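You operate a simulated robot arm through the tools that you are given. There is no shell and no other tool. Be economical: measure what you need, move in short steps, check, and stop when the job is done.

You run a simulated two-armed robot. Do the job below in one go: nothing can be reset, and whatever is moved stays where it is left.

## Task
Drain the blue parts washer and lift the tray onto the black mat.
Fine: Shut the drain once it is empty, and shut the lid again.

It is judged by the outcome, as a careful person would: the job done as asked, and still so three seconds after it is handed in. It fails if anything else is knocked over, pushed out of place, dropped, spilled or broken. Lids that push on must go on centred and level and be pressed home; caps that screw on are set level and turned clockwise until they are tight.

## Robot
Two 7-joint arms with two-finger parallel grippers on one trunk, on a base that drives. Base frame: it is fixed to the floor where the robot stands at the start and does not move with it; the origin is under the middle of the robot, x ahead of it, y to its left, z up. Readings come in mm, degrees, newtons and seconds.
The left shoulder is at the start at [70, 163, 1133], the right one opposite. With the tool pointing down near the work surface each hand reaches from about 400 to 880 mm from the robot's upright axis, wherever it stands, measured 20 degrees to its own side. Places, roughly: black mat [1100, -400, 800]; blue parts washer [1100, 200, 500]; blue washer lid [1100, 200, 900]; drain lever [900, 0, 700]; red-knobbed lever [800, 400, 700]. Payload 3.43 kg a hand.
Tool frame (each hand has its own): the origin (TCP) lies between the finger pads and is the grasp point; the fingertips stand 34 mm ahead of it; z points along the fingers, y is the line along which they close. The gripper opens to 128 mm. The fingers are 24 mm wide and 12 mm thick; the gripper's body (48 by 130 mm) begins 96 mm behind the TCP.
Orientation is told as [roll, pitch, yaw] about the base's x, y, z axes, in that order, counted from this pose: with the fingers straight down and closing along the base's y, the tool's x points along the base's -x, its y along +y and its z along -z.

## Interface
- The arms move only by the tool servo_tool. It takes "left_motion", "right_motion" or both (then of equal length, played together; a hand with none holds still); each is a list of rows, each a list of 7 numbers: the shift along the base's x, y, z in units of 20 mm (1.0 is 20 mm), then the turn, a rotation vector about the base's x, y, z in units of 6 degrees (1.0 is 6 degrees), then the opening, from 0 (shut) to 1 (fully open). In form: [[dx, dy, dz, ax, ay, az, gripper], ...]. A call has 1 to 10 rows; each row shifts and turns the commanded pose from where the row before left it. A call with a number of a shift or a turn outside -1 to 1 is refused whole. A row lasts 0.2 s, in which the tool goes at most 50 mm and 8.6 degrees; a call with a longer step from one row to the next is refused whole, and so is a gripper value outside its range. Where a pose cannot be reached the arm comes as near as it can. A force on the tool above 90 N (or 10 N above the force at the start of the call, whichever is more), or a blocked arm, ends the call early, and 0.2 s more pass. Each finger travels about 153 mm/s and halts on what it meets, pressing with about 29 N; the grip force reading is that of the motor and also rises with nothing between the fingers. The clock runs only during rows and for 0.2 s after the last one: add rows that do not move to give the fingers time. The reply holds the time, the measured pose of the TCP, the force on the tool along the base axes, the opening and the grip force, in the units named above and with some noise, with the torque about the TCP (base axes, N m) and any sound that the robot's microphone picked up.
- Cameras (640 x 400 px; columns grow to the right, rows downward): "scene" is now at [143.6, 11, 1399.4]; the picture's right is [0.12, -0.99, 0.00], its down [-0.20, -0.02, -0.98] and it looks along [0.97, 0.12, -0.20] (base axes); focal length 214 px, centre (320, 200). "left" rides on the left gripper at [76, 11, -160] in its tool frame; the picture's right is [-0.15, 0.99, 0.00], its down [-0.88, -0.13, -0.46] and it looks along [-0.45, -0.07, 0.89] (tool axes); focal length 234 px, centre (320, 200). "right" rides on the right gripper at [76, -11, -160] in its tool frame; the picture's right is [0.15, 0.99, 0.00], its down [-0.88, 0.13, -0.46] and it looks along [-0.45, 0.07, 0.89] (tool axes); focal length 234 px, centre (320, 200). There is no depth. A picture from a camera that has moved, and an enlarged one, comes with that camera's place and axes in the base frame and with its lens.
- get_image(camera): a new picture of that camera. No time passes.
- move_column(by): slides the trunk up (or, below 0, down) by that many mm; the arms and the scene camera ride with it, the base frame stays. It gives what a move gives, with no picture.
- drive_base(legs): drives the robot by 1 to 6 legs, each [ahead, left, turn to the left] in mm, mm and degrees, along the robot's own axes; the way and the turn of a leg run together, so that a leg with both is an arc; at most 1500 mm and 180 degrees a leg. The arms and the cameras ride along, it lands a little off, and it stops where it bumps. It gives what a move gives.
- aim_head(pan, tilt): turns the head with the scene camera to pan (to the left, within 86 degrees either way) and tilt (down, from -29 to 69), counted from straight ahead of the robot. It gives what a move gives.
- inspect(camera, box): a new picture of the part [left, top, right, bottom] of that camera's present view, enlarged. No time passes.
- hand_in(): hands the job in; it is judged then, once.

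Go step by step. Nothing tells you exact positions but the pictures and the camera data: compare them with the known pose of the tool, close in by small moves and look again before you grip or let go. The budget is 120 turns and 100 pictures, counting those below and the enlarged ones. Unless the task says otherwise, let go and move clear before handing in, and close with one line.

The tools are called after "Request:" as name(argument=value, ...) on one line, values as JSON. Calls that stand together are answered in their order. servo_tool: Moves the arms, as the interface text tells. Its arguments: {"type":"object","properties":{"left_motion":{"type":"array","items":{"type":"array","items":{"type":"number"}}},"right_motion":{"type":"array","items":{"type":"array","items":{"type":"number"}}}},"required":[]} The other tools are called the same way: move_column (by) slides the trunk up or down; drive_base (legs) drives the base; aim_head (pan, tilt) turns the head that bears the scene camera; get_image (camera) takes a picture; inspect (camera, box) takes an enlarged picture of a part of a camera's view; hand_in () hands the job in.

At the start:

```text
t: 0.0
left_tool_pos: [405.4, 172.4, 1460.6]
left_orientation: [0.0, 0.0, 0.0]
left_ft_force: [-0.6, 0.0, -0.2]
left_ft_torque: [0.02, 0.01, 0.0]
left_width: 127.7
left_grasp_force: 0.0
right_tool_pos: [414.4, -149.0, 1390.7]
right_orientation: [-0.1, -0.1, 0.0]
right_ft_force: [-0.1, -0.7, 0.1]
right_ft_torque: [0.0, -0.04, 0.01]
right_width: 128.1
right_grasp_force: 0.0
trunk travel left (down, up): [-614.0, 326.0]
robot x, y, heading: [0.9, -0.6, 0.3]
head pan, tilt: [6.9, 11.8]
```

scene: 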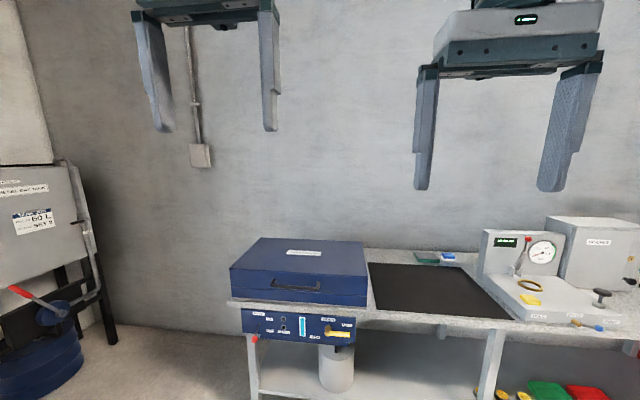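
right: 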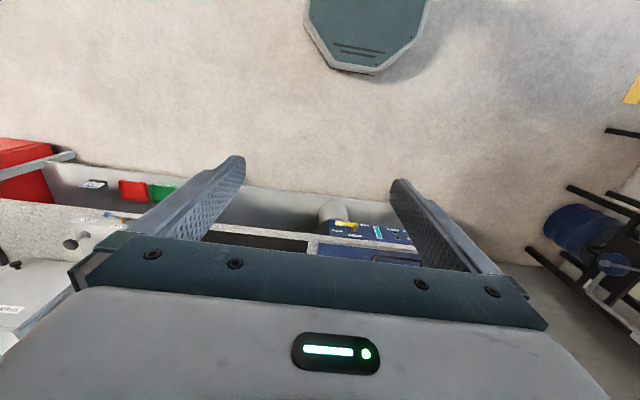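
left: 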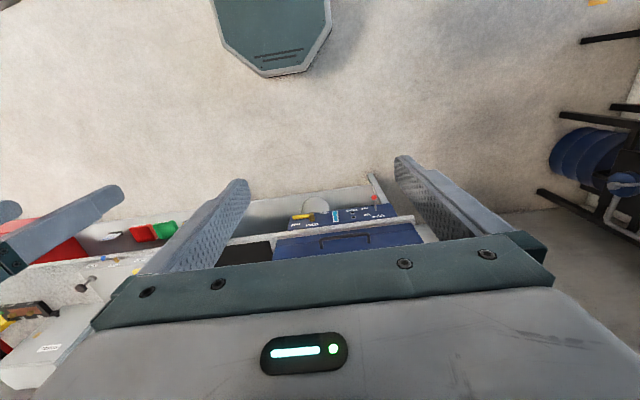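

The washer is ahead with its control panel below the table edge; I look closer at the panel and the surroundings.

Request:
inspect(camera="scene", box=[220, 230, 380, 400])

Request:
inspect(camera="scene", box=[230, 295, 370, 355])

Request:
inspect(camera="scene", box=[360, 200, 640, 400])

```text
2.35 times, centred on (300, 315) of scene
camera zoom: at [143.6, 11.0, 1399.4], right [0.12, -0.99, 0.0], down [-0.2, -0.02, -0.98], along [0.97, 0.12, -0.2], focal length 505 px, centre (367, -71)
```

zoom: 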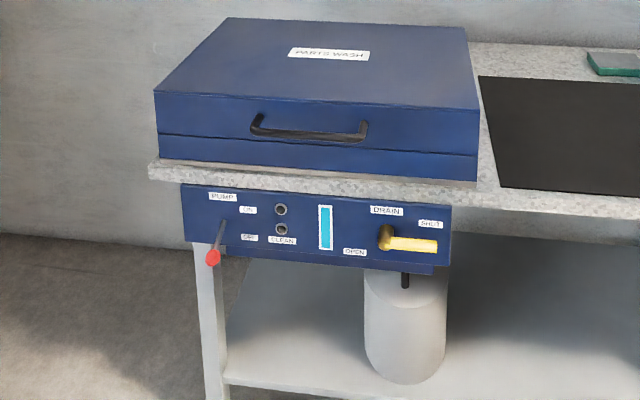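

```text
4.57 times, centred on (300, 325) of scene
camera zoom: at [143.6, 11.0, 1399.4], right [0.12, -0.99, 0.0], down [-0.2, -0.02, -0.98], along [0.97, 0.12, -0.2], focal length 980 px, centre (411, -371)
```

zoom: 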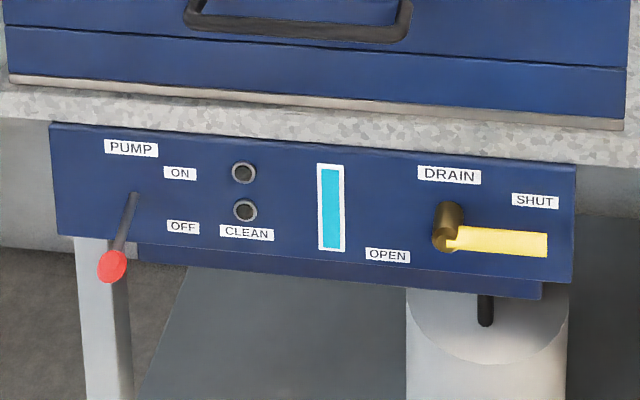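

```text
2.00 times, centred on (500, 300) of scene
camera zoom: at [143.6, 11.0, 1399.4], right [0.12, -0.99, 0.0], down [-0.2, -0.02, -0.98], along [0.97, 0.12, -0.2], focal length 429 px, centre (-40, 0)
```

zoom: 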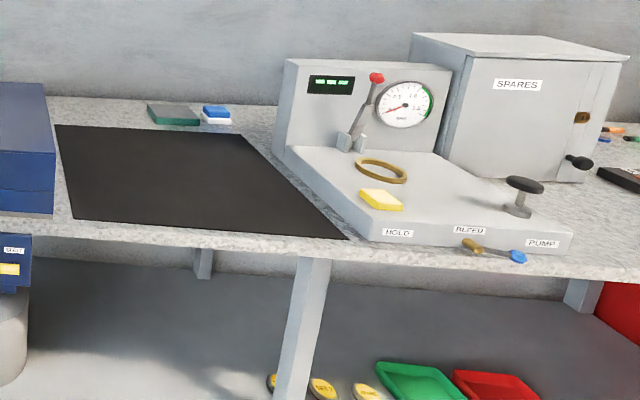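

I see the drain lever pointing right (SHUT), the pump lever down at OFF, and the lid shut. I lower the trunk to get a second view for triangulation and to bring the shoulders to the panel's height.

Request:
move_column(by=-300)

Request:
aim_head(pan=7, tilt=20)

Request:
get_image(camera="scene")

Request:
inspect(camera="scene", box=[220, 150, 400, 262])

```text
t: 3.0
left_tool_pos: [406.2, 174.7, 1161.1]
left_orientation: [0.1, 0.0, -0.1]
left_ft_force: [-0.1, -0.1, 0.7]
left_ft_torque: [-0.05, 0.03, -0.01]
left_width: 127.9
left_grasp_force: 0.0
right_tool_pos: [414.6, -149.6, 1090.8]
right_orientation: [0.0, 0.0, 0.0]
right_ft_force: [0.2, -0.1, 0.0]
right_ft_torque: [-0.01, -0.02, 0.01]
right_width: 128.2
right_grasp_force: 0.0
trunk travel left (down, up): [-314.0, 626.0]
robot x, y, heading: [-2.1, -0.9, -0.0]
head pan, tilt: [6.9, 11.8]
```

```text
t: 3.7
left_tool_pos: [405.2, 172.9, 1160.8]
left_orientation: [0.0, -0.1, 0.0]
left_ft_force: [0.6, 0.4, 0.1]
left_ft_torque: [-0.02, -0.01, 0.0]
left_width: 128.1
left_grasp_force: 0.2
right_tool_pos: [415.1, -150.4, 1091.0]
right_orientation: [-0.1, 0.0, 0.0]
right_ft_force: [0.0, -0.4, -0.2]
right_ft_torque: [-0.01, 0.04, 0.01]
right_width: 128.0
right_grasp_force: 0.1
trunk travel left (down, up): [-314.0, 626.0]
robot x, y, heading: [0.6, 2.1, 0.0]
head pan, tilt: [7.0, 20.0]
```

```text
93 pictures are left
camera scene: at [143.4, 11.2, 1086.1], right [0.12, -0.99, 0.0], down [-0.34, -0.04, -0.94], along [0.93, 0.11, -0.34], focal length 214 px, centre (320, 200)
```

scene: 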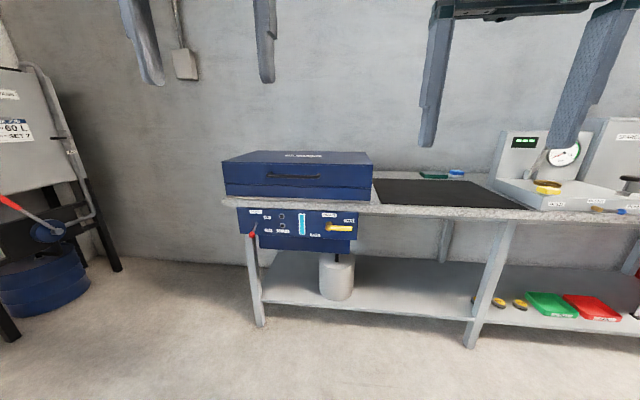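

```text
3.56 times, centred on (310, 206) of scene
camera zoom: at [143.4, 11.2, 1086.1], right [0.12, -0.99, 0.0], down [-0.34, -0.04, -0.94], along [0.93, 0.11, -0.34], focal length 763 px, centre (356, 179)
```

zoom: 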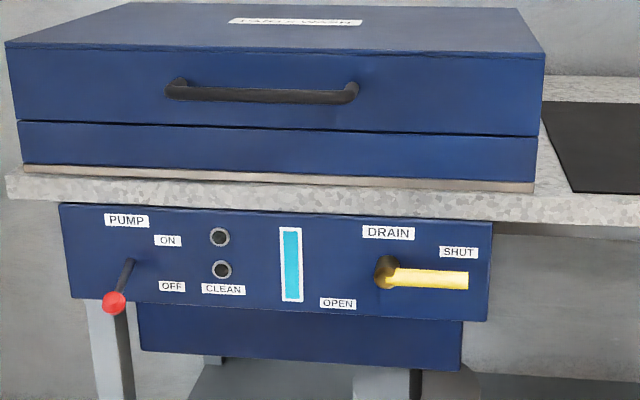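

The drain lever pivot comes out at about (865, 71, 719), its bar running to y≈-18; panel face at x≈894; lid handle at about (915, 109..305, 895). I drive a bit closer and turn the right hand to point forward.

Request:
drive_base(legs=[[150, 0, 0]])

Request:
servo_tool(right_motion=[[0, 0, -1, 0, -1, 0, 0], [0, 0, -1, 0, -1, 0, 0], [0, 0, -1, 0, -1, 0, 0], [0, 0, -1, 0, -1, 0, 0], [0, 0, -1, 0, -1, 0, 0], [0, 0, -1, 0, -1, 0, 0], [0, 0, -1, 0, -1, 0, 0], [0, 0, -1, 0, -1, 0, 0], [0, 0, -1, 0, -1, 0, 0], [0, 0, -1, 0, -1, 0, 0]])

Request:
servo_tool(right_motion=[[0, 0, -1, 0, -1, 0, 0], [0, 0, -1, 0, -1, 0, 0], [0, 0, -1, 0, -1, 0, 0], [0, 0, -1, 0, -1, 0, 0], [0, 0, -1, 0, -1, 0, 0], [0, 0, -1, 0, 0, 0, 0]])

Request:
get_image(camera="scene")

Request:
get_image(camera="right")

```text
t: 5.1
left_tool_pos: [558.7, 170.1, 1159.5]
left_orientation: [-0.1, 0.2, -0.2]
left_ft_force: [-0.3, -0.4, -0.4]
left_ft_torque: [0.0, 0.04, -0.02]
left_width: 128.1
left_grasp_force: 0.0
right_tool_pos: [567.8, -152.0, 1089.9]
right_orientation: [0.1, 0.1, -0.2]
right_ft_force: [0.7, 0.2, 0.0]
right_ft_torque: [0.0, 0.03, 0.02]
right_width: 128.1
right_grasp_force: 0.0
trunk travel left (down, up): [-314.0, 626.0]
robot x, y, heading: [152.7, -0.8, -0.2]
head pan, tilt: [7.0, 20.0]
```

```text
t: 7.3
left_tool_pos: [558.2, 172.4, 1160.5]
left_orientation: [0.0, 0.2, -0.2]
left_ft_force: [-0.4, 0.2, -0.1]
left_ft_torque: [0.02, 0.03, -0.03]
left_width: 128.1
left_grasp_force: 0.1
right_tool_pos: [603.6, -125.6, 943.5]
right_orientation: [0.3, -59.8, -0.4]
right_ft_force: [0.5, -0.4, 1.0]
right_ft_torque: [-0.01, 0.0, -0.01]
right_width: 0.0
right_grasp_force: 29.3
right hand out of reach, approached as far as the arm can: row 9, 10
trunk travel left (down, up): [-314.0, 626.0]
robot x, y, heading: [151.6, -0.2, -0.2]
head pan, tilt: [7.0, 20.0]
```

```text
t: 8.7
left_tool_pos: [558.0, 171.8, 1160.5]
left_orientation: [0.0, 0.0, -0.2]
left_ft_force: [0.6, -0.6, 0.8]
left_ft_torque: [-0.04, 0.03, 0.0]
left_width: 128.1
left_grasp_force: 0.0
right_tool_pos: [697.7, -53.6, 897.7]
right_orientation: [101.0, -89.8, -101.2]
right_ft_force: [-0.6, -0.3, 1.1]
right_ft_torque: [0.0, -0.02, -0.05]
right_width: 0.0
right_grasp_force: 28.6
right hand out of reach, approached as far as the arm can: row 1, 2, 3, 4, 5, 6
trunk travel left (down, up): [-314.0, 626.0]
robot x, y, heading: [152.8, -3.0, -0.4]
head pan, tilt: [7.0, 20.0]
```

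```text
91 pictures are left
camera scene: at [294.6, 10.7, 1086.1], right [0.12, -0.99, 0.0], down [-0.34, -0.04, -0.94], along [0.93, 0.11, -0.34], focal length 214 px, centre (320, 200)
```

scene: 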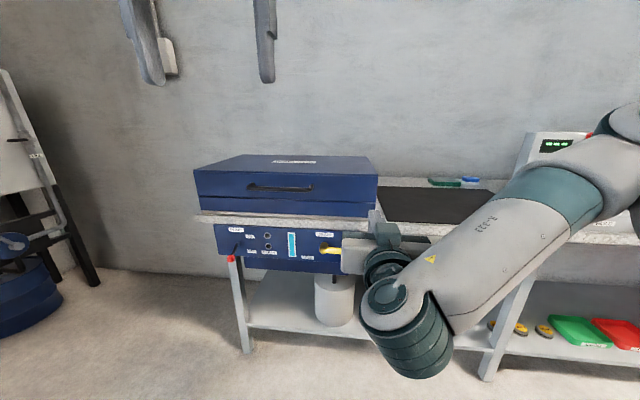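

```text
90 pictures are left
camera right: at [538.7, -64.8, 822.2], right [0.0, 0.99, -0.14], down [-0.46, 0.13, 0.88], along [0.89, 0.06, 0.45], focal length 234 px, centre (320, 200)
```

right: 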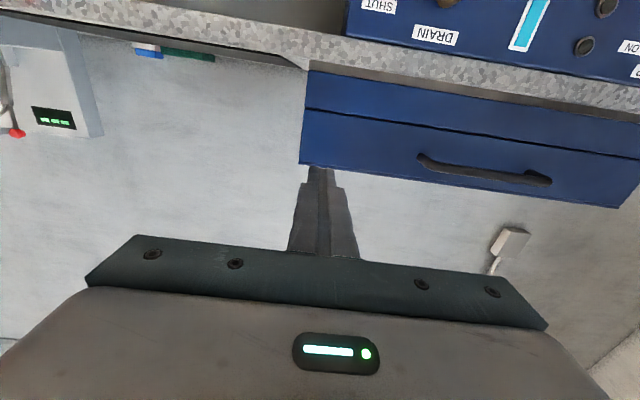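

The hand points forward at (698,-54,898). I test a small move to see from where commands count.

Request:
servo_tool(right_motion=[[1, 0, 0, 0, 0, 0, 0], [1, 0, 0, 0, 0, 0, 0], [0, 0, -1, 0, 0, 0, 0], [0, 0, -1, 0, 0, 0, 0]])

```text
t: 9.7
left_tool_pos: [557.4, 170.4, 1159.5]
left_orientation: [0.1, 0.0, -0.1]
left_ft_force: [-0.1, -1.1, -0.4]
left_ft_torque: [-0.01, -0.02, -0.01]
left_width: 127.9
left_grasp_force: 0.1
right_tool_pos: [738.5, -54.3, 859.4]
right_orientation: [99.2, -89.7, -99.1]
right_ft_force: [-0.3, -0.2, -0.1]
right_ft_torque: [0.02, -0.01, 0.0]
right_width: 0.2
right_grasp_force: 29.0
trunk travel left (down, up): [-314.0, 626.0]
robot x, y, heading: [153.1, -1.0, -0.1]
head pan, tilt: [7.0, 20.0]
```

Commands count from the measured pose, and it is reachable. I go down in front of the panel to z≈750.

Request:
servo_tool(right_motion=[[0, 0.5, -1, 0, 0, 0, 0], [0, 0.5, -1, 0, 0, 0, 0], [0, 0.5, -1, 0, 0, 0, 0], [0, 0.5, -1, 0, 0, 0, 0], [0.5, 0.2, -1, 0, 0, 0, 0], [1, 0, -0.5, 0, 0, 0, 0], [0.5, 0, 0, 0, 0, 0, 0]])

Request:
get_image(camera="right")

Request:
inspect(camera="scene", box=[210, 200, 410, 325])

```text
t: 11.3
left_tool_pos: [558.7, 170.5, 1161.1]
left_orientation: [0.0, 0.0, -0.1]
left_ft_force: [-0.9, -0.2, -0.4]
left_ft_torque: [0.02, -0.03, 0.03]
left_width: 127.8
left_grasp_force: 0.0
right_tool_pos: [779.3, -13.3, 748.7]
right_orientation: [91.0, -89.8, -91.1]
right_ft_force: [0.7, 0.0, -0.5]
right_ft_torque: [-0.03, 0.02, -0.01]
right_width: 0.0
right_grasp_force: 29.1
trunk travel left (down, up): [-314.0, 626.0]
robot x, y, heading: [151.2, 0.8, -0.0]
head pan, tilt: [7.0, 20.0]
```

```text
89 pictures are left
camera right: at [620.6, -24.8, 672.1], right [0.0, 0.99, -0.14], down [-0.46, 0.13, 0.88], along [0.89, 0.06, 0.45], focal length 234 px, centre (320, 200)
```

right: 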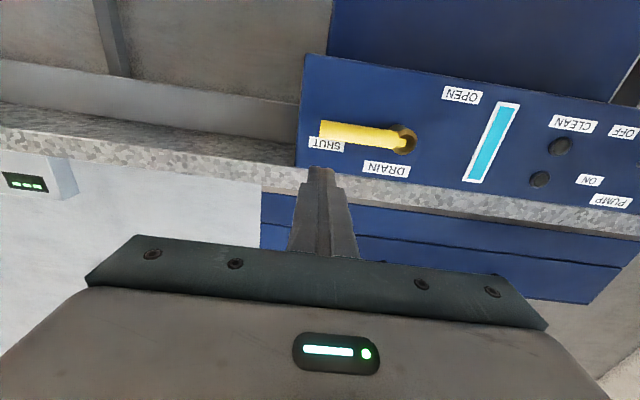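

```text
3.20 times, centred on (310, 262) of scene
camera zoom: at [294.9, 10.4, 1086.1], right [0.12, -0.99, 0.0], down [-0.34, -0.04, -0.94], along [0.93, 0.11, -0.34], focal length 686 px, centre (352, 0)
```

zoom: 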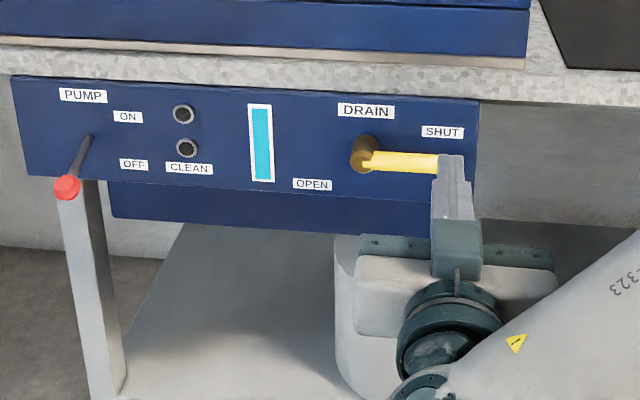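

The fingertips sit just above and in front of the lever's end. I move in over the lever.

Request:
servo_tool(right_motion=[[1, 0.4, 0.1, 0, 0, 0, 0], [1, 0, 0, 0, 0, 0, 0], [1, 0, 0, 0, 0, 0, 0]])

Request:
inspect(camera="right", box=[200, 40, 520, 240])

```text
t: 12.1
left_tool_pos: [559.1, 169.9, 1160.3]
left_orientation: [0.0, 0.1, -0.1]
left_ft_force: [0.7, 0.1, -0.7]
left_ft_torque: [-0.02, -0.03, 0.0]
left_width: 128.0
left_grasp_force: 0.1
right_tool_pos: [843.7, -4.2, 748.4]
right_orientation: [77.5, -89.8, -77.6]
right_ft_force: [0.2, 0.6, -0.2]
right_ft_torque: [0.0, -0.01, 0.01]
right_width: 0.0
right_grasp_force: 29.6
trunk travel left (down, up): [-314.0, 626.0]
robot x, y, heading: [151.9, -3.2, -0.2]
head pan, tilt: [7.0, 20.0]
```

```text
2.00 times, centred on (360, 140) of right
camera zoom: at [683.8, -14.1, 673.7], right [0.0, 0.99, -0.14], down [-0.46, 0.13, 0.88], along [0.89, 0.06, 0.45], focal length 468 px, centre (240, 320)
```

zoom: 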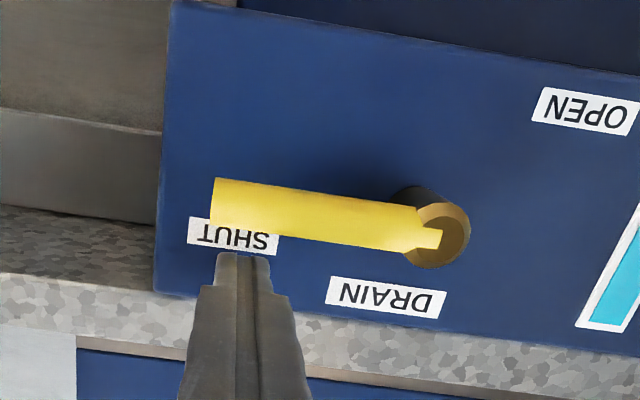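

The fingertips are right over the lever's end. I push it down along its arc, first to about 45 degrees.

Request:
servo_tool(right_motion=[[0, 0, -0.68, 0, 0, 0, 0], [0, 0, -0.68, 0, 0, 0, 0], [0, 0.07, -0.95, 0, 0, 0, 0], [0, 0.3, -0.93, 0, 0, 0, 0]])

Request:
inspect(camera="right", box=[200, 40, 520, 240])

```text
t: 13.1
left_tool_pos: [558.8, 170.7, 1160.0]
left_orientation: [0.1, 0.1, -0.2]
left_ft_force: [0.9, -0.4, -0.3]
left_ft_torque: [0.0, 0.02, -0.02]
left_width: 127.8
left_grasp_force: 0.1
right_tool_pos: [842.3, 3.3, 683.4]
right_orientation: [57.9, -89.8, -58.1]
right_ft_force: [0.0, -0.2, 0.2]
right_ft_torque: [-0.02, 0.03, 0.02]
right_width: 0.1
right_grasp_force: 29.3
trunk travel left (down, up): [-314.0, 626.0]
robot x, y, heading: [154.1, 1.3, -0.2]
head pan, tilt: [7.0, 20.0]
```

```text
2.00 times, centred on (360, 140) of right
camera zoom: at [683.0, -7.3, 608.0], right [0.0, 0.99, -0.14], down [-0.45, 0.13, 0.88], along [0.89, 0.06, 0.45], focal length 468 px, centre (240, 320)
```

zoom: 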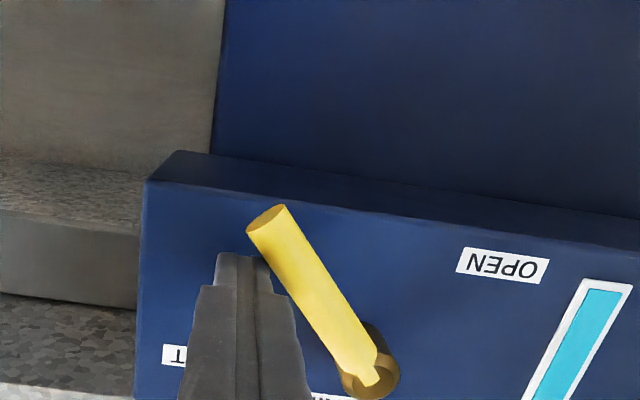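

The lever turns freely and holds. I finish the arc to straight down.

Request:
servo_tool(right_motion=[[0, 0.53, -0.82, 0, 0, 0, 0], [0, 0.73, -0.62, 0, 0, 0, 0], [0, 0.86, -0.44, 0, 0, 0, 0], [0, 0.3, 0, 0, 0, 0, 0]])

Request:
get_image(camera="right")

Request:
inspect(camera="scene", box=[210, 200, 410, 325])

```text
t: 14.1
left_tool_pos: [557.5, 168.5, 1160.5]
left_orientation: [0.1, 0.0, -0.2]
left_ft_force: [-0.2, -0.4, 0.9]
left_ft_torque: [0.02, 0.0, 0.01]
left_width: 128.0
left_grasp_force: 0.1
right_tool_pos: [841.0, 48.4, 648.0]
right_orientation: [51.8, -89.8, -52.2]
right_ft_force: [-10.4, -17.5, -4.0]
right_ft_torque: [0.01, 0.09, -0.24]
right_width: 0.3
right_grasp_force: 29.1
trunk travel left (down, up): [-314.0, 626.0]
robot x, y, heading: [150.4, -0.7, -0.1]
head pan, tilt: [7.0, 20.0]
```

```text
85 pictures are left
camera right: at [680.3, 38.2, 571.7], right [0.01, 0.99, -0.14], down [-0.45, 0.13, 0.88], along [0.89, 0.06, 0.45], focal length 234 px, centre (320, 200)
```

right: 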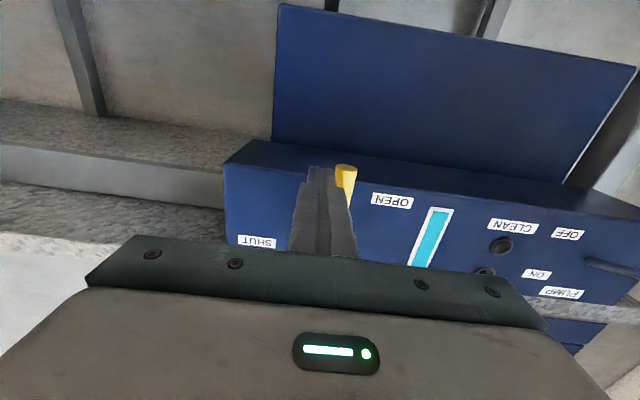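

```text
3.20 times, centred on (310, 262) of scene
camera zoom: at [294.3, 8.4, 1086.0], right [0.12, -0.99, 0.0], down [-0.34, -0.04, -0.94], along [0.93, 0.11, -0.34], focal length 686 px, centre (352, 0)
```

zoom: 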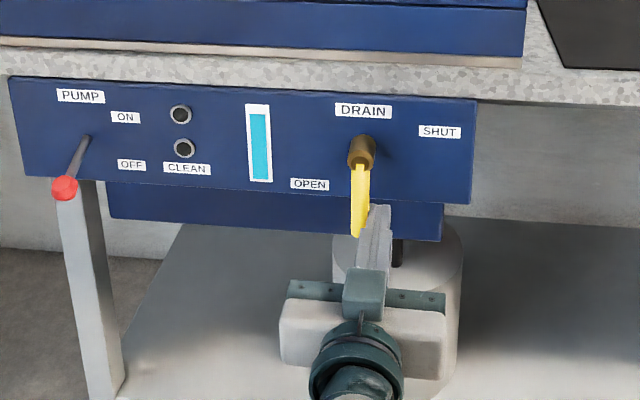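

The lever points straight down against its stop, and the level has started to fall. I back the hand off and watch the gauge.

Request:
servo_tool(right_motion=[[0, -0.8, 0, 0, 0, 0, 0], [-1, 0, 0, 0, 0, 0, 0], [-1, 0, 0, 0, 0, 0, 0], [-1, 0, 0, 0, 0, 0, 0], [0, 0, 0, 0, 0, 0, 0], [0, 0, 0, 0, 0, 0, 0], [0, 0, 0, 0, 0, 0, 0], [0, 0, 0, 0, 0, 0, 0]])

Request:
inspect(camera="scene", box=[210, 200, 410, 325])

```text
t: 15.9
left_tool_pos: [557.0, 170.2, 1160.8]
left_orientation: [-0.1, 0.0, -0.2]
left_ft_force: [0.1, -0.2, 0.0]
left_ft_torque: [0.02, 0.0, -0.03]
left_width: 127.9
left_grasp_force: 0.1
right_tool_pos: [780.5, 36.5, 649.4]
right_orientation: [80.1, -89.8, -80.1]
right_ft_force: [0.2, -0.1, -0.2]
right_ft_torque: [-0.02, 0.03, 0.02]
right_width: 0.1
right_grasp_force: 29.1
trunk travel left (down, up): [-314.0, 626.0]
robot x, y, heading: [152.4, -4.6, -0.3]
head pan, tilt: [7.0, 20.0]
```

```text
3.20 times, centred on (310, 262) of scene
camera zoom: at [294.7, 10.5, 1086.0], right [0.12, -0.99, 0.0], down [-0.34, -0.04, -0.94], along [0.93, 0.11, -0.34], focal length 686 px, centre (352, 0)
```

zoom: 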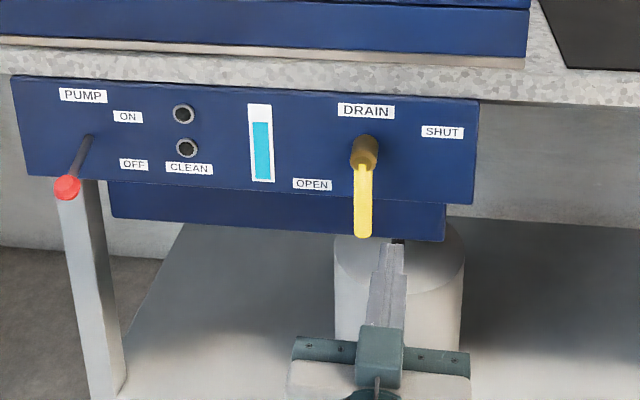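

The tank is draining (~14 s left by the rate). Meanwhile I bring the right hand to the lever's left side and start turning the left hand to point forward for the lid handle.

Request:
servo_tool(left_motion=[[1, 0, -0.5, 0, -1, 0, 1], [1, 0, -0.5, 0, -1, 0, 1], [1, 0, -0.5, 0, -1, 0, 1], [1, 0.2, -0.5, 0, -1, 0, 1], [1, 0.2, -0.5, 0, -1, 0, 1], [1, 0.2, -0.5, 0, -1, 0, 1], [1, 0.2, -0.5, 0, -1, 0, 1], [1, 0.2, -0.5, 0, -1, 0, 1], [1, 0.2, -0.5, 0, -1, 0, 1], [1, 0.2, -0.5, 0, -1, 0, 1]], right_motion=[[0, 1, -0.2, 0, 0, 0, 0], [0, 1, 0, 0, 0, 0, 0], [0, 1, 0, 0, 0, 0, 0], [0, 0.7, 0, 0, 0, 0, 0], [0, 0, 0, 0, 0, 0, 0], [0, 0, 0, 0, 0, 0, 0], [0, 0, 0, 0, 0, 0, 0], [0, 0, 0, 0, 0, 0, 0], [0, 0, 0, 0, 0, 0, 0], [0, 0, 0, 0, 0, 0, 0]])

Request:
servo_tool(left_motion=[[0, 0, -0.5, 0, -1, 0, 1], [0, 0, -0.5, 0, -1, 0, 1], [0, 0, -0.5, 0, -1, 0, 1], [0, 0, -0.5, 0, -1, 0, 1], [0, 0, -0.5, 0, -1, 0, 1], [0, 0, 0, 1, 0, 0, 1], [0, 0, 0, 1, 0, 0, 1], [0, 0, 0, 1, 0, 0, 1], [0, 0, 0, 1, 0, 0, 1], [0, 0, 0, 1, 0, 0, 1]])

Request:
get_image(camera="scene")

```text
t: 18.3
left_tool_pos: [756.4, 197.7, 1061.0]
left_orientation: [0.3, -60.1, -0.2]
left_ft_force: [-0.6, 0.0, -0.3]
left_ft_torque: [0.0, -0.01, 0.01]
left_width: 128.0
left_grasp_force: 0.0
right_tool_pos: [800.0, 61.1, 621.8]
right_orientation: [-104.3, -83.5, 101.8]
right_ft_force: [0.4, 0.0, -0.5]
right_ft_torque: [0.01, -0.01, -0.04]
right_width: 0.0
right_grasp_force: 29.3
trunk travel left (down, up): [-314.0, 626.0]
robot x, y, heading: [151.6, 0.2, -0.4]
head pan, tilt: [7.0, 20.0]
stopped in row 10 (right hand): the arm was blocked; the commanded pose is now the measured one
```

```text
t: 20.5
left_tool_pos: [756.1, 196.6, 1009.3]
left_orientation: [90.3, -59.8, -90.2]
left_ft_force: [0.1, 0.9, -0.3]
left_ft_torque: [0.03, -0.01, 0.0]
left_width: 127.8
left_grasp_force: 0.0
right_tool_pos: [800.8, 61.0, 622.1]
right_orientation: [-104.0, -83.5, 101.5]
right_ft_force: [-0.6, -0.6, -0.3]
right_ft_torque: [0.01, 0.0, -0.03]
right_width: 0.0
right_grasp_force: 28.9
trunk travel left (down, up): [-314.0, 626.0]
robot x, y, heading: [153.4, -1.5, 0.1]
head pan, tilt: [7.0, 20.0]
```

```text
82 pictures are left
camera scene: at [294.9, 10.6, 1086.0], right [0.12, -0.99, 0.0], down [-0.34, -0.04, -0.94], along [0.93, 0.11, -0.34], focal length 214 px, centre (320, 200)
```

scene: 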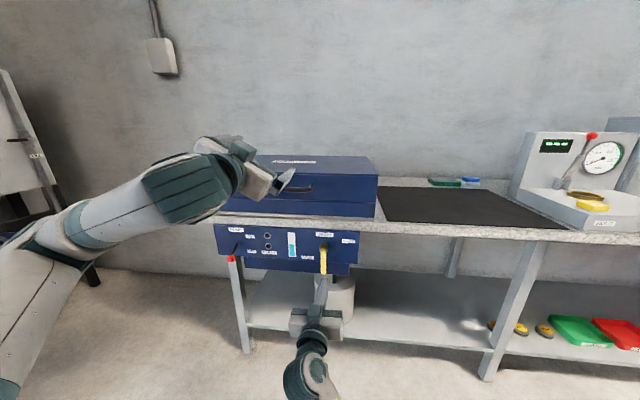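

The right hand can't go further left there, so the left hand will do the closing push. I pull the right hand aside and bring the left hand down in front of the panel, left of the lever.

Request:
servo_tool(left_motion=[[0, -0.2, -1, 0, 0, 0, 0], [0, -0.2, -1, 0, 0, 0, 0], [0, -0.2, -1, 0, 0, 0, 0], [0, -0.2, -1, 0, 0, 0, 0], [0, -0.2, -1, 0, 0, 0, 0], [0, -0.2, -1, 0, 0, 0, 0], [0, -0.2, -1, 0, 0, 0, 0], [0, -0.2, -1, 0, 0, 0, 0], [0, -0.2, -1, 0, 0, 0, 0], [0, -0.2, -1, 0, 0, 0, 0]], right_motion=[[-0.5, -1, 0, 0, 0, 0, 0], [-0.5, -1, 0, 0, 0, 0, 0], [0, -1, 0.2, 0, 0, 0, 0], [0, -1, 0.2, 0, 0, 0, 0], [0, -1, 0.2, 0, 0, 0, 0], [0, -1, 0.2, 0, 0, 0, 0], [0, -1, 0.2, 0, 0, 0, 0], [0, -1, 0.2, 0, 0, 0, 0], [0, -1, 0.2, 0, 0, 0, 0], [0, -1, 0.2, 0, 0, 0, 0]])

Request:
servo_tool(left_motion=[[0, 0, -1, 0, 0, 0, 0], [0, 0, -1, 0, 0, 0, 0], [0, 0, -1, 0, 0, 0, 0], [0, 0, -1, 0, 0, 0, 0], [0, 0, -1, 0, 0, 0, 0], [0, 0, -1, 0, 0, 0, 0], [0, 0, -1, 0, 0, 0, 0], [0, 0, 0, 0, 0, 0, 0]], right_motion=[[0, -1, 0, 0, 0, 0, 0], [0, -1, 0, 0, 0, 0, 0], [0, -1, 0, 0, 0, 0, 0], [0, -1, 0, 0, 0, 0, 0], [0, -1, 0, 0, 0, 0, 0], [0, 0, 0, 0, 0, 0, 0], [0, 0, 0, 0, 0, 0, 0], [0, 0, 0, 0, 0, 0, 0]])

Request:
get_image(camera="scene")

Request:
get_image(camera="left")

```text
t: 22.7
left_tool_pos: [760.7, 154.8, 813.2]
left_orientation: [90.2, -59.9, -90.3]
left_ft_force: [0.6, 0.5, -0.2]
left_ft_torque: [0.0, -0.01, 0.0]
left_width: 0.0
left_grasp_force: 29.1
left hand out of reach, approached as far as the arm can: row 7
right_tool_pos: [781.4, -138.1, 656.2]
right_orientation: [-103.9, -83.6, 101.3]
right_ft_force: [0.6, -0.1, -0.4]
right_ft_torque: [0.02, -0.03, -0.01]
right_width: 0.0
right_grasp_force: 28.9
trunk travel left (down, up): [-314.0, 626.0]
robot x, y, heading: [151.8, -0.3, -0.3]
head pan, tilt: [7.0, 20.0]
```

```text
t: 24.5
left_tool_pos: [763.0, 156.2, 669.3]
left_orientation: [90.3, -59.8, -90.2]
left_ft_force: [-0.6, 0.0, 0.1]
left_ft_torque: [-0.02, -0.01, 0.0]
left_width: 0.0
left_grasp_force: 29.1
right_tool_pos: [779.6, -236.0, 655.3]
right_orientation: [-104.2, -83.6, 101.8]
right_ft_force: [-0.3, -0.5, -0.1]
right_ft_torque: [-0.03, -0.02, 0.01]
right_width: 0.1
right_grasp_force: 29.4
trunk travel left (down, up): [-314.0, 626.0]
robot x, y, heading: [151.5, 1.2, 0.1]
head pan, tilt: [7.0, 20.0]
```

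```text
81 pictures are left
camera scene: at [294.8, 10.5, 1086.0], right [0.12, -0.99, 0.0], down [-0.34, -0.04, -0.94], along [0.93, 0.11, -0.34], focal length 214 px, centre (320, 200)
```

scene: 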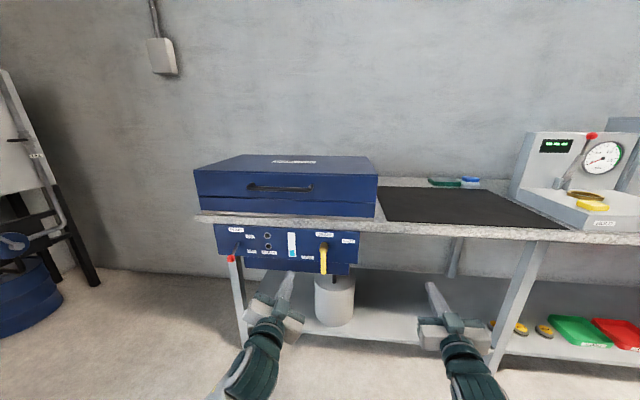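

```text
80 pictures are left
camera left: at [603.6, 204.1, 608.6], right [0.0, 0.78, 0.62], down [-0.46, -0.55, 0.7], along [0.89, -0.28, 0.36], focal length 234 px, centre (320, 200)
```

left: 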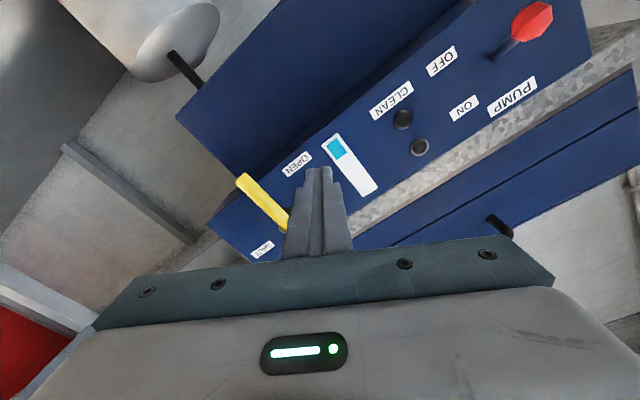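

About a quarter is left. I unroll the left hand, place it left of the lever, and wait.

Request:
servo_tool(left_motion=[[0, -0.5, -0.2, -1, 0, 0, 0], [0, -0.5, -0.2, -1, 0, 0, 0], [0, -0.5, -0.2, -1, 0, 0, 0], [0.5, -0.4, -0.2, -1, 0, 0, 0], [0.5, -0.2, -0.2, -1, 0, 0, 0], [0, 0, 0, 0, 0, 0, 0], [0, 0, 0, 0, 0, 0, 0], [0, 0, 0, 0, 0, 0, 0], [0, 0, 0, 0, 0, 0, 0]])

Request:
servo_tool(left_motion=[[0, 0, 0, 0, 0, 0, 0], [0, 0, 0, 0, 0, 0, 0], [0, 0, 0, 0, 0, 0, 0], [0, 0, 0, 0, 0, 0, 0], [0, 0, 0, 0, 0, 0, 0], [0, 0, 0, 0, 0, 0, 0], [0, 0, 0, 0, 0, 0, 0], [0, 0, 0, 0, 0, 0, 0], [0, 0, 0, 0, 0, 0, 0], [0, 0, 0, 0, 0, 0, 0]])

Request:
servo_tool(left_motion=[[0, 0, 0, 0, 0, 0, 0], [0, 0, 0, 0, 0, 0, 0], [0, 0, 0, 0, 0, 0, 0], [0, 0, 0, 0, 0, 0, 0], [0, 0, 0, 0, 0, 0, 0], [0, 0, 0, 0, 0, 0, 0], [0, 0, 0, 0, 0, 0, 0], [0, 0, 0, 0, 0, 0, 0], [0, 0, 0, 0, 0, 0, 0], [0, 0, 0, 0, 0, 0, 0]])

Request:
get_image(camera="left")

Request:
inspect(camera="scene", box=[210, 200, 410, 325])

```text
t: 26.5
left_tool_pos: [780.6, 116.1, 650.5]
left_orientation: [125.1, -89.7, -125.1]
left_ft_force: [-0.4, -0.3, 0.6]
left_ft_torque: [0.02, 0.01, 0.01]
left_width: 0.0
left_grasp_force: 29.3
right_tool_pos: [779.6, -235.9, 655.0]
right_orientation: [-104.2, -83.7, 101.7]
right_ft_force: [-0.4, -0.1, 0.6]
right_ft_torque: [0.0, -0.02, -0.02]
right_width: 0.3
right_grasp_force: 28.2
trunk travel left (down, up): [-314.0, 626.0]
robot x, y, heading: [154.4, -3.0, -0.2]
head pan, tilt: [7.0, 20.0]
```

```text
t: 28.7
left_tool_pos: [782.2, 114.3, 650.4]
left_orientation: [125.0, -89.8, -124.8]
left_ft_force: [-0.2, -0.4, -0.4]
left_ft_torque: [0.03, 0.02, 0.0]
left_width: 0.0
left_grasp_force: 29.3
right_tool_pos: [780.7, -237.2, 656.4]
right_orientation: [-104.2, -83.7, 101.7]
right_ft_force: [-0.1, 0.3, -0.1]
right_ft_torque: [0.01, 0.02, 0.01]
right_width: 0.2
right_grasp_force: 29.2
trunk travel left (down, up): [-314.0, 626.0]
robot x, y, heading: [151.1, 2.5, -0.1]
head pan, tilt: [7.0, 20.0]
```

```text
t: 30.9
left_tool_pos: [782.2, 115.6, 649.4]
left_orientation: [124.7, -89.9, -124.7]
left_ft_force: [-0.5, -0.8, 0.7]
left_ft_torque: [0.0, 0.0, 0.01]
left_width: 0.1
left_grasp_force: 28.9
right_tool_pos: [780.1, -235.7, 656.6]
right_orientation: [-104.2, -83.7, 101.7]
right_ft_force: [0.5, -0.2, -0.5]
right_ft_torque: [0.0, 0.01, 0.0]
right_width: 0.0
right_grasp_force: 29.2
trunk travel left (down, up): [-314.0, 626.0]
robot x, y, heading: [151.8, 3.4, 0.0]
head pan, tilt: [7.0, 20.0]
```

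```text
79 pictures are left
camera left: at [622.7, 126.7, 574.0], right [0.0, 0.99, 0.15], down [-0.46, -0.13, 0.88], along [0.89, -0.07, 0.45], focal length 234 px, centre (320, 200)
```

left: 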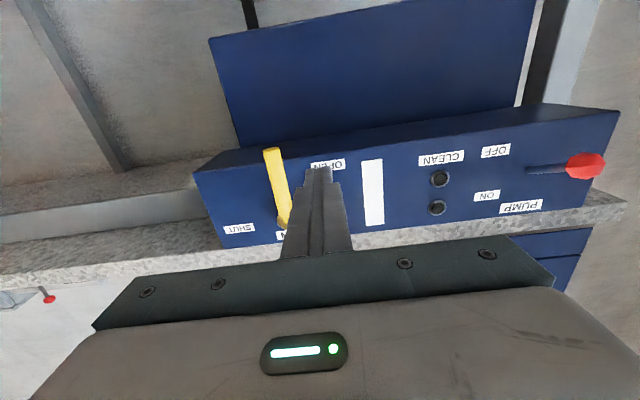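

```text
3.20 times, centred on (310, 262) of scene
camera zoom: at [294.8, 10.5, 1086.0], right [0.12, -0.99, 0.0], down [-0.34, -0.04, -0.94], along [0.93, 0.11, -0.34], focal length 686 px, centre (352, 0)
```

zoom: 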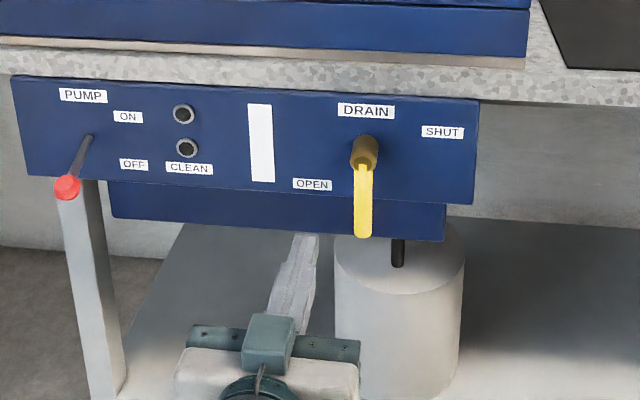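

The gauge is empty. After another second I move the left fingertips in beside the lever and push it back up to SHUT.

Request:
servo_tool(left_motion=[[0, 0, 0, 0, 0, 0, 0], [0, 0, 0, 0, 0, 0, 0], [0, 0, 0, 0, 0, 0, 0], [0, 0, 0, 0, 0, 0, 0], [0, 0, 0, 0, 0, 0, 0], [0, -0.3, -0.2, 0, 0, 0, 0], [1, 0, 0, 0, 0, 0, 0], [1, 0, 0, 0, 0, 0, 0], [1, 0, 0, 0, 0, 0, 0], [0, -0.8, 0, 0, 0, 0, 0]])

Request:
get_image(camera="left")

```text
t: 33.1
left_tool_pos: [843.7, 95.2, 644.0]
left_orientation: [103.7, -89.2, -103.5]
left_ft_force: [0.1, 0.5, -0.6]
left_ft_torque: [0.02, 0.02, -0.05]
left_width: 0.2
left_grasp_force: 28.9
right_tool_pos: [779.9, -236.2, 656.4]
right_orientation: [-104.2, -83.7, 101.7]
right_ft_force: [0.8, 0.5, -0.2]
right_ft_torque: [-0.03, 0.02, 0.0]
right_width: 0.0
right_grasp_force: 29.4
trunk travel left (down, up): [-314.0, 626.0]
robot x, y, heading: [149.8, -2.0, -0.2]
head pan, tilt: [7.0, 20.0]
```

```text
77 pictures are left
camera left: at [683.8, 106.6, 568.3], right [0.0, 0.99, 0.16], down [-0.46, -0.14, 0.88], along [0.89, -0.07, 0.45], focal length 234 px, centre (320, 200)
```

left: 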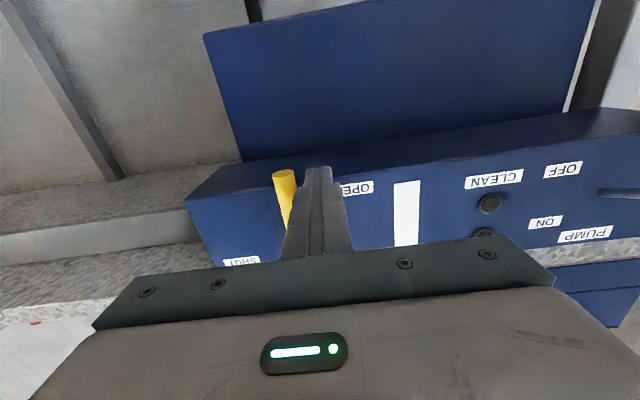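

Request:
servo_tool(left_motion=[[0, -1, -0.15, 0, 0, 0, 0], [0, -0.98, 0.05, 0, 0, 0, 0], [0, -0.93, 0.32, 0, 0, 0, 0], [0, -0.8, 0.54, 0, 0, 0, 0], [0, -0.64, 0.74, 0, 0, 0, 0], [0, -0.43, 0.85, 0, 0, 0, 0], [0, 0, 0.3, 0, 0, 0, 0]])

Request:
inspect(camera="scene", box=[210, 200, 410, 325])

Request:
get_image(camera="left")

```text
t: 33.9
left_tool_pos: [851.4, 95.0, 629.5]
left_orientation: [97.0, -80.3, -94.4]
left_ft_force: [-0.9, 0.7, 0.2]
left_ft_torque: [-0.02, -0.04, -0.01]
left_width: 0.0
left_grasp_force: 29.0
right_tool_pos: [779.8, -235.8, 656.5]
right_orientation: [-104.4, -83.7, 101.9]
right_ft_force: [0.0, 0.0, -0.3]
right_ft_torque: [-0.03, 0.02, -0.01]
right_width: 0.0
right_grasp_force: 28.6
trunk travel left (down, up): [-314.0, 626.0]
robot x, y, heading: [151.3, -0.9, -0.4]
head pan, tilt: [7.0, 20.0]
stopped in row 3 (left hand): the arm was blocked; the commanded pose is now the measured one
```

```text
3.20 times, centred on (310, 262) of scene
camera zoom: at [294.8, 10.6, 1086.0], right [0.12, -0.99, 0.0], down [-0.34, -0.04, -0.94], along [0.93, 0.11, -0.34], focal length 686 px, centre (352, 0)
```

zoom: 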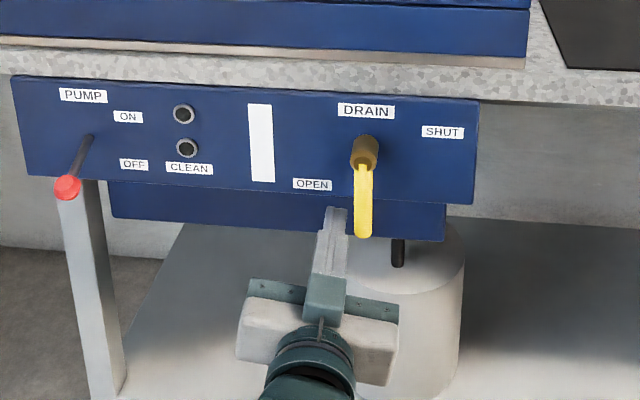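

```text
75 pictures are left
camera left: at [693.7, 113.7, 553.5], right [-0.05, 0.95, 0.31], down [-0.46, -0.3, 0.84], along [0.89, -0.1, 0.45], focal length 234 px, centre (320, 200)
```

left: 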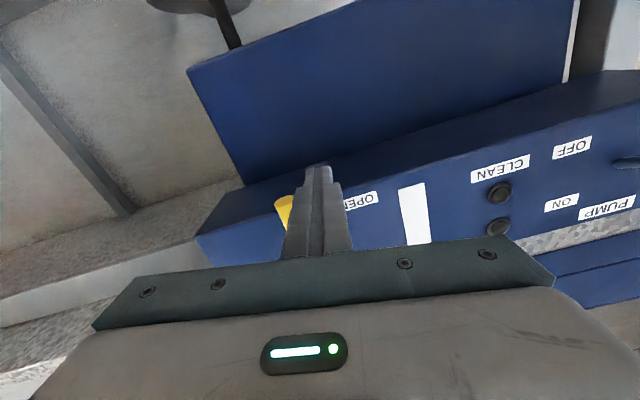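

The left arm hits a limit there too; I back out and shift the base to the right so the push lies on the left arm's own side.

Request:
servo_tool(left_motion=[[-0.3, 0.7, 0.5, 0, 0, 0, 0], [-1, 0, 0.3, 0, 0, 0, 0], [-1, 0, 0, 0, 0, 0, 0], [-1, 0, 0, 0, 0, 0, 0]])

Request:
drive_base(legs=[[0, -180, 0]])

Request:
get_image(camera="scene")

```text
t: 34.9
left_tool_pos: [787.0, 116.2, 649.6]
left_orientation: [99.6, -79.0, -96.9]
left_ft_force: [0.0, -0.3, -0.5]
left_ft_torque: [0.03, -0.01, 0.02]
left_width: 0.0
left_grasp_force: 28.9
right_tool_pos: [780.6, -236.3, 656.5]
right_orientation: [-104.3, -83.7, 101.8]
right_ft_force: [-0.3, -0.9, -0.6]
right_ft_torque: [-0.02, -0.02, 0.0]
right_width: 0.0
right_grasp_force: 28.9
trunk travel left (down, up): [-314.0, 626.0]
robot x, y, heading: [150.5, 0.3, -0.4]
head pan, tilt: [7.0, 20.0]
```

```text
t: 36.4
left_tool_pos: [785.8, -54.6, 646.0]
left_orientation: [98.0, -79.0, -94.9]
left_ft_force: [-0.2, 0.6, 0.3]
left_ft_torque: [0.0, 0.02, 0.01]
left_width: 0.0
left_grasp_force: 28.7
right_tool_pos: [780.6, -406.1, 655.3]
right_orientation: [-104.4, -83.6, 102.1]
right_ft_force: [0.3, -0.2, 0.4]
right_ft_torque: [-0.01, -0.01, 0.02]
right_width: 0.0
right_grasp_force: 29.0
trunk travel left (down, up): [-314.0, 626.0]
robot x, y, heading: [152.3, -171.5, -0.1]
head pan, tilt: [7.0, 20.0]
```

```text
74 pictures are left
camera scene: at [294.6, -161.5, 1086.0], right [0.12, -0.99, 0.0], down [-0.34, -0.04, -0.94], along [0.93, 0.12, -0.34], focal length 214 px, centre (320, 200)
```

scene: 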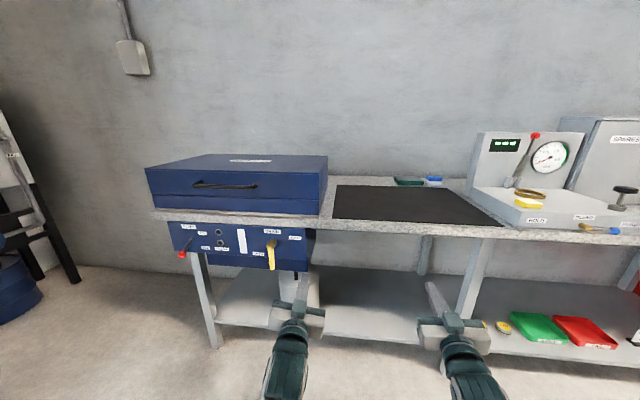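

Request:
servo_tool(left_motion=[[0, 1, 0, 0, -1, 0, 0], [0, 1, 0, 0, -0.8, 0, 0], [0, 1, 0, 0, 0, 0, 0], [0, 1, 0, 0, 0, 0, 0], [0, 1, 0, 0, 0, 0, 0], [0, 1, 0, 0, 0, 0, 0], [0, 1, 0, 0, 0, 0, 0], [0, 1, 0, 0, 0, 0, 0], [0, 0.1, 0, 0, 0, 0, 0]])

Request:
get_image(camera="left")

```text
t: 38.4
left_tool_pos: [784.8, 109.3, 646.1]
left_orientation: [140.5, -74.0, -136.6]
left_ft_force: [0.3, 0.2, -0.3]
left_ft_torque: [-0.04, -0.03, -0.01]
left_width: 0.0
left_grasp_force: 29.2
right_tool_pos: [780.7, -405.6, 656.7]
right_orientation: [-104.2, -83.7, 102.0]
right_ft_force: [-0.3, -0.3, 0.6]
right_ft_torque: [0.0, -0.02, 0.01]
right_width: 0.0
right_grasp_force: 28.9
trunk travel left (down, up): [-314.0, 626.0]
robot x, y, heading: [150.6, -172.5, 0.1]
head pan, tilt: [7.0, 20.0]
```

```text
73 pictures are left
camera left: at [644.2, 127.1, 541.4], right [-0.12, 0.94, 0.31], down [-0.61, -0.32, 0.73], along [0.78, -0.11, 0.61], focal length 234 px, centre (320, 200)
```

left: 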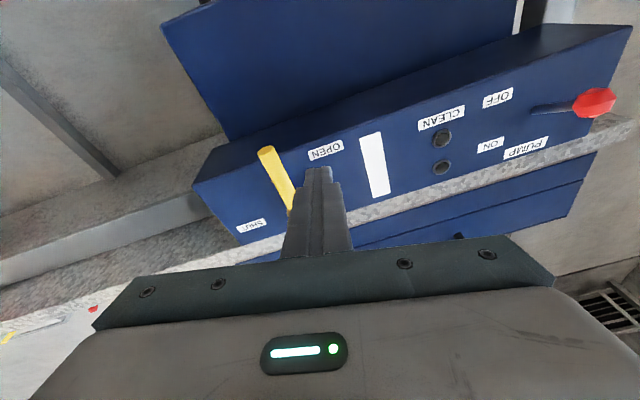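

I pitched it the wrong way (now 12° up), so I undo that, then move in beside the lever.

Request:
servo_tool(left_motion=[[0, 0, 0, 0, 1, 0, 0], [0, 0, 0, 0, 1, 0, 0], [1, 0, 0, 0, 0, 0, 0], [1, 0, 0, 0, 0, 0, 0], [0.9, -0.2, 0, 0, 0, 0, 0]])

Request:
get_image(camera="left")

```text
t: 39.5
left_tool_pos: [843.8, 104.6, 645.5]
left_orientation: [91.7, -79.0, -88.8]
left_ft_force: [-0.1, 0.4, 0.0]
left_ft_torque: [0.0, -0.02, 0.01]
left_width: 0.0
left_grasp_force: 28.7
right_tool_pos: [780.6, -404.8, 655.8]
right_orientation: [-104.2, -83.8, 102.0]
right_ft_force: [0.0, 0.9, 0.7]
right_ft_torque: [-0.01, -0.02, 0.0]
right_width: 0.0
right_grasp_force: 29.2
trunk travel left (down, up): [-314.0, 626.0]
robot x, y, heading: [149.4, -173.7, -0.0]
head pan, tilt: [7.0, 20.0]
```

```text
72 pictures are left
camera left: at [683.7, 123.0, 572.2], right [-0.05, 0.94, 0.33], down [-0.45, -0.32, 0.84], along [0.89, -0.11, 0.43], focal length 234 px, centre (320, 200)
```

left: 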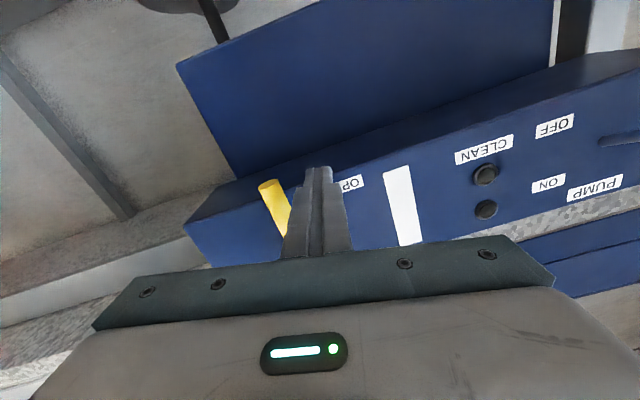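

Request:
servo_tool(left_motion=[[0, -0.6, 0, 0, 0, 0, 0], [0, -1, -0.15, 0, 0, 0, 0], [0, -0.98, 0.05, 0, 0, 0, 0], [0, -0.93, 0.32, 0, 0, 0, 0], [0, -0.8, 0.54, 0, 0, 0, 0], [0, -0.64, 0.74, 0, 0, 0, 0], [0, -0.43, 0.85, 0, 0, 0, 0], [0, 0, 0.3, 0, 0, 0, 0]])

Request:
inspect(camera="scene", box=[160, 200, 360, 325])

Request:
get_image(camera="left")

```text
t: 41.4
left_tool_pos: [843.6, -4.7, 694.9]
left_orientation: [88.5, -79.0, -85.5]
left_ft_force: [-20.4, -0.7, -26.2]
left_ft_torque: [-0.21, 0.1, 0.15]
left_width: 0.1
left_grasp_force: 29.4
right_tool_pos: [781.9, -404.8, 654.8]
right_orientation: [-103.7, -83.7, 101.6]
right_ft_force: [0.9, 0.2, -0.5]
right_ft_torque: [-0.02, 0.0, 0.01]
right_width: 0.0
right_grasp_force: 29.1
trunk travel left (down, up): [-314.0, 626.0]
robot x, y, heading: [151.8, -174.5, -0.0]
head pan, tilt: [7.0, 20.0]
```

```text
3.20 times, centred on (260, 262) of scene
camera zoom: at [295.0, -160.7, 1085.4], right [0.12, -0.99, 0.0], down [-0.34, -0.04, -0.94], along [0.93, 0.12, -0.34], focal length 686 px, centre (512, 0)
```

zoom: 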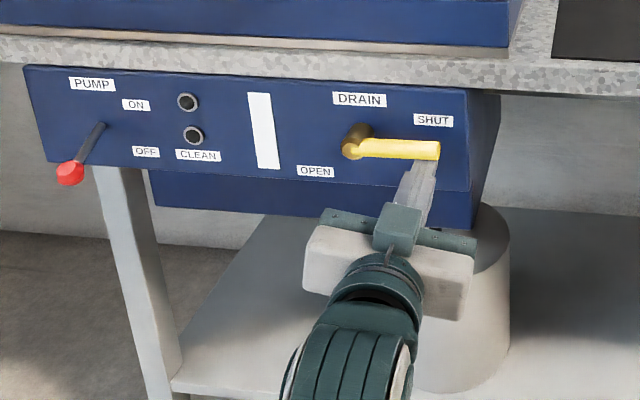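

```text
70 pictures are left
camera left: at [683.5, 14.1, 622.8], right [-0.04, 0.94, 0.33], down [-0.44, -0.32, 0.84], along [0.9, -0.11, 0.42], focal length 234 px, centre (320, 200)
```

left: 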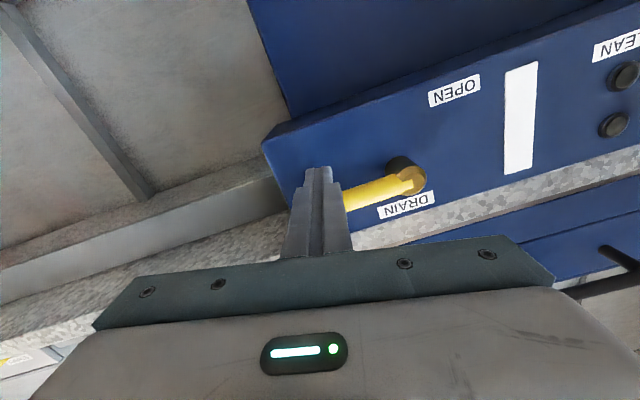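

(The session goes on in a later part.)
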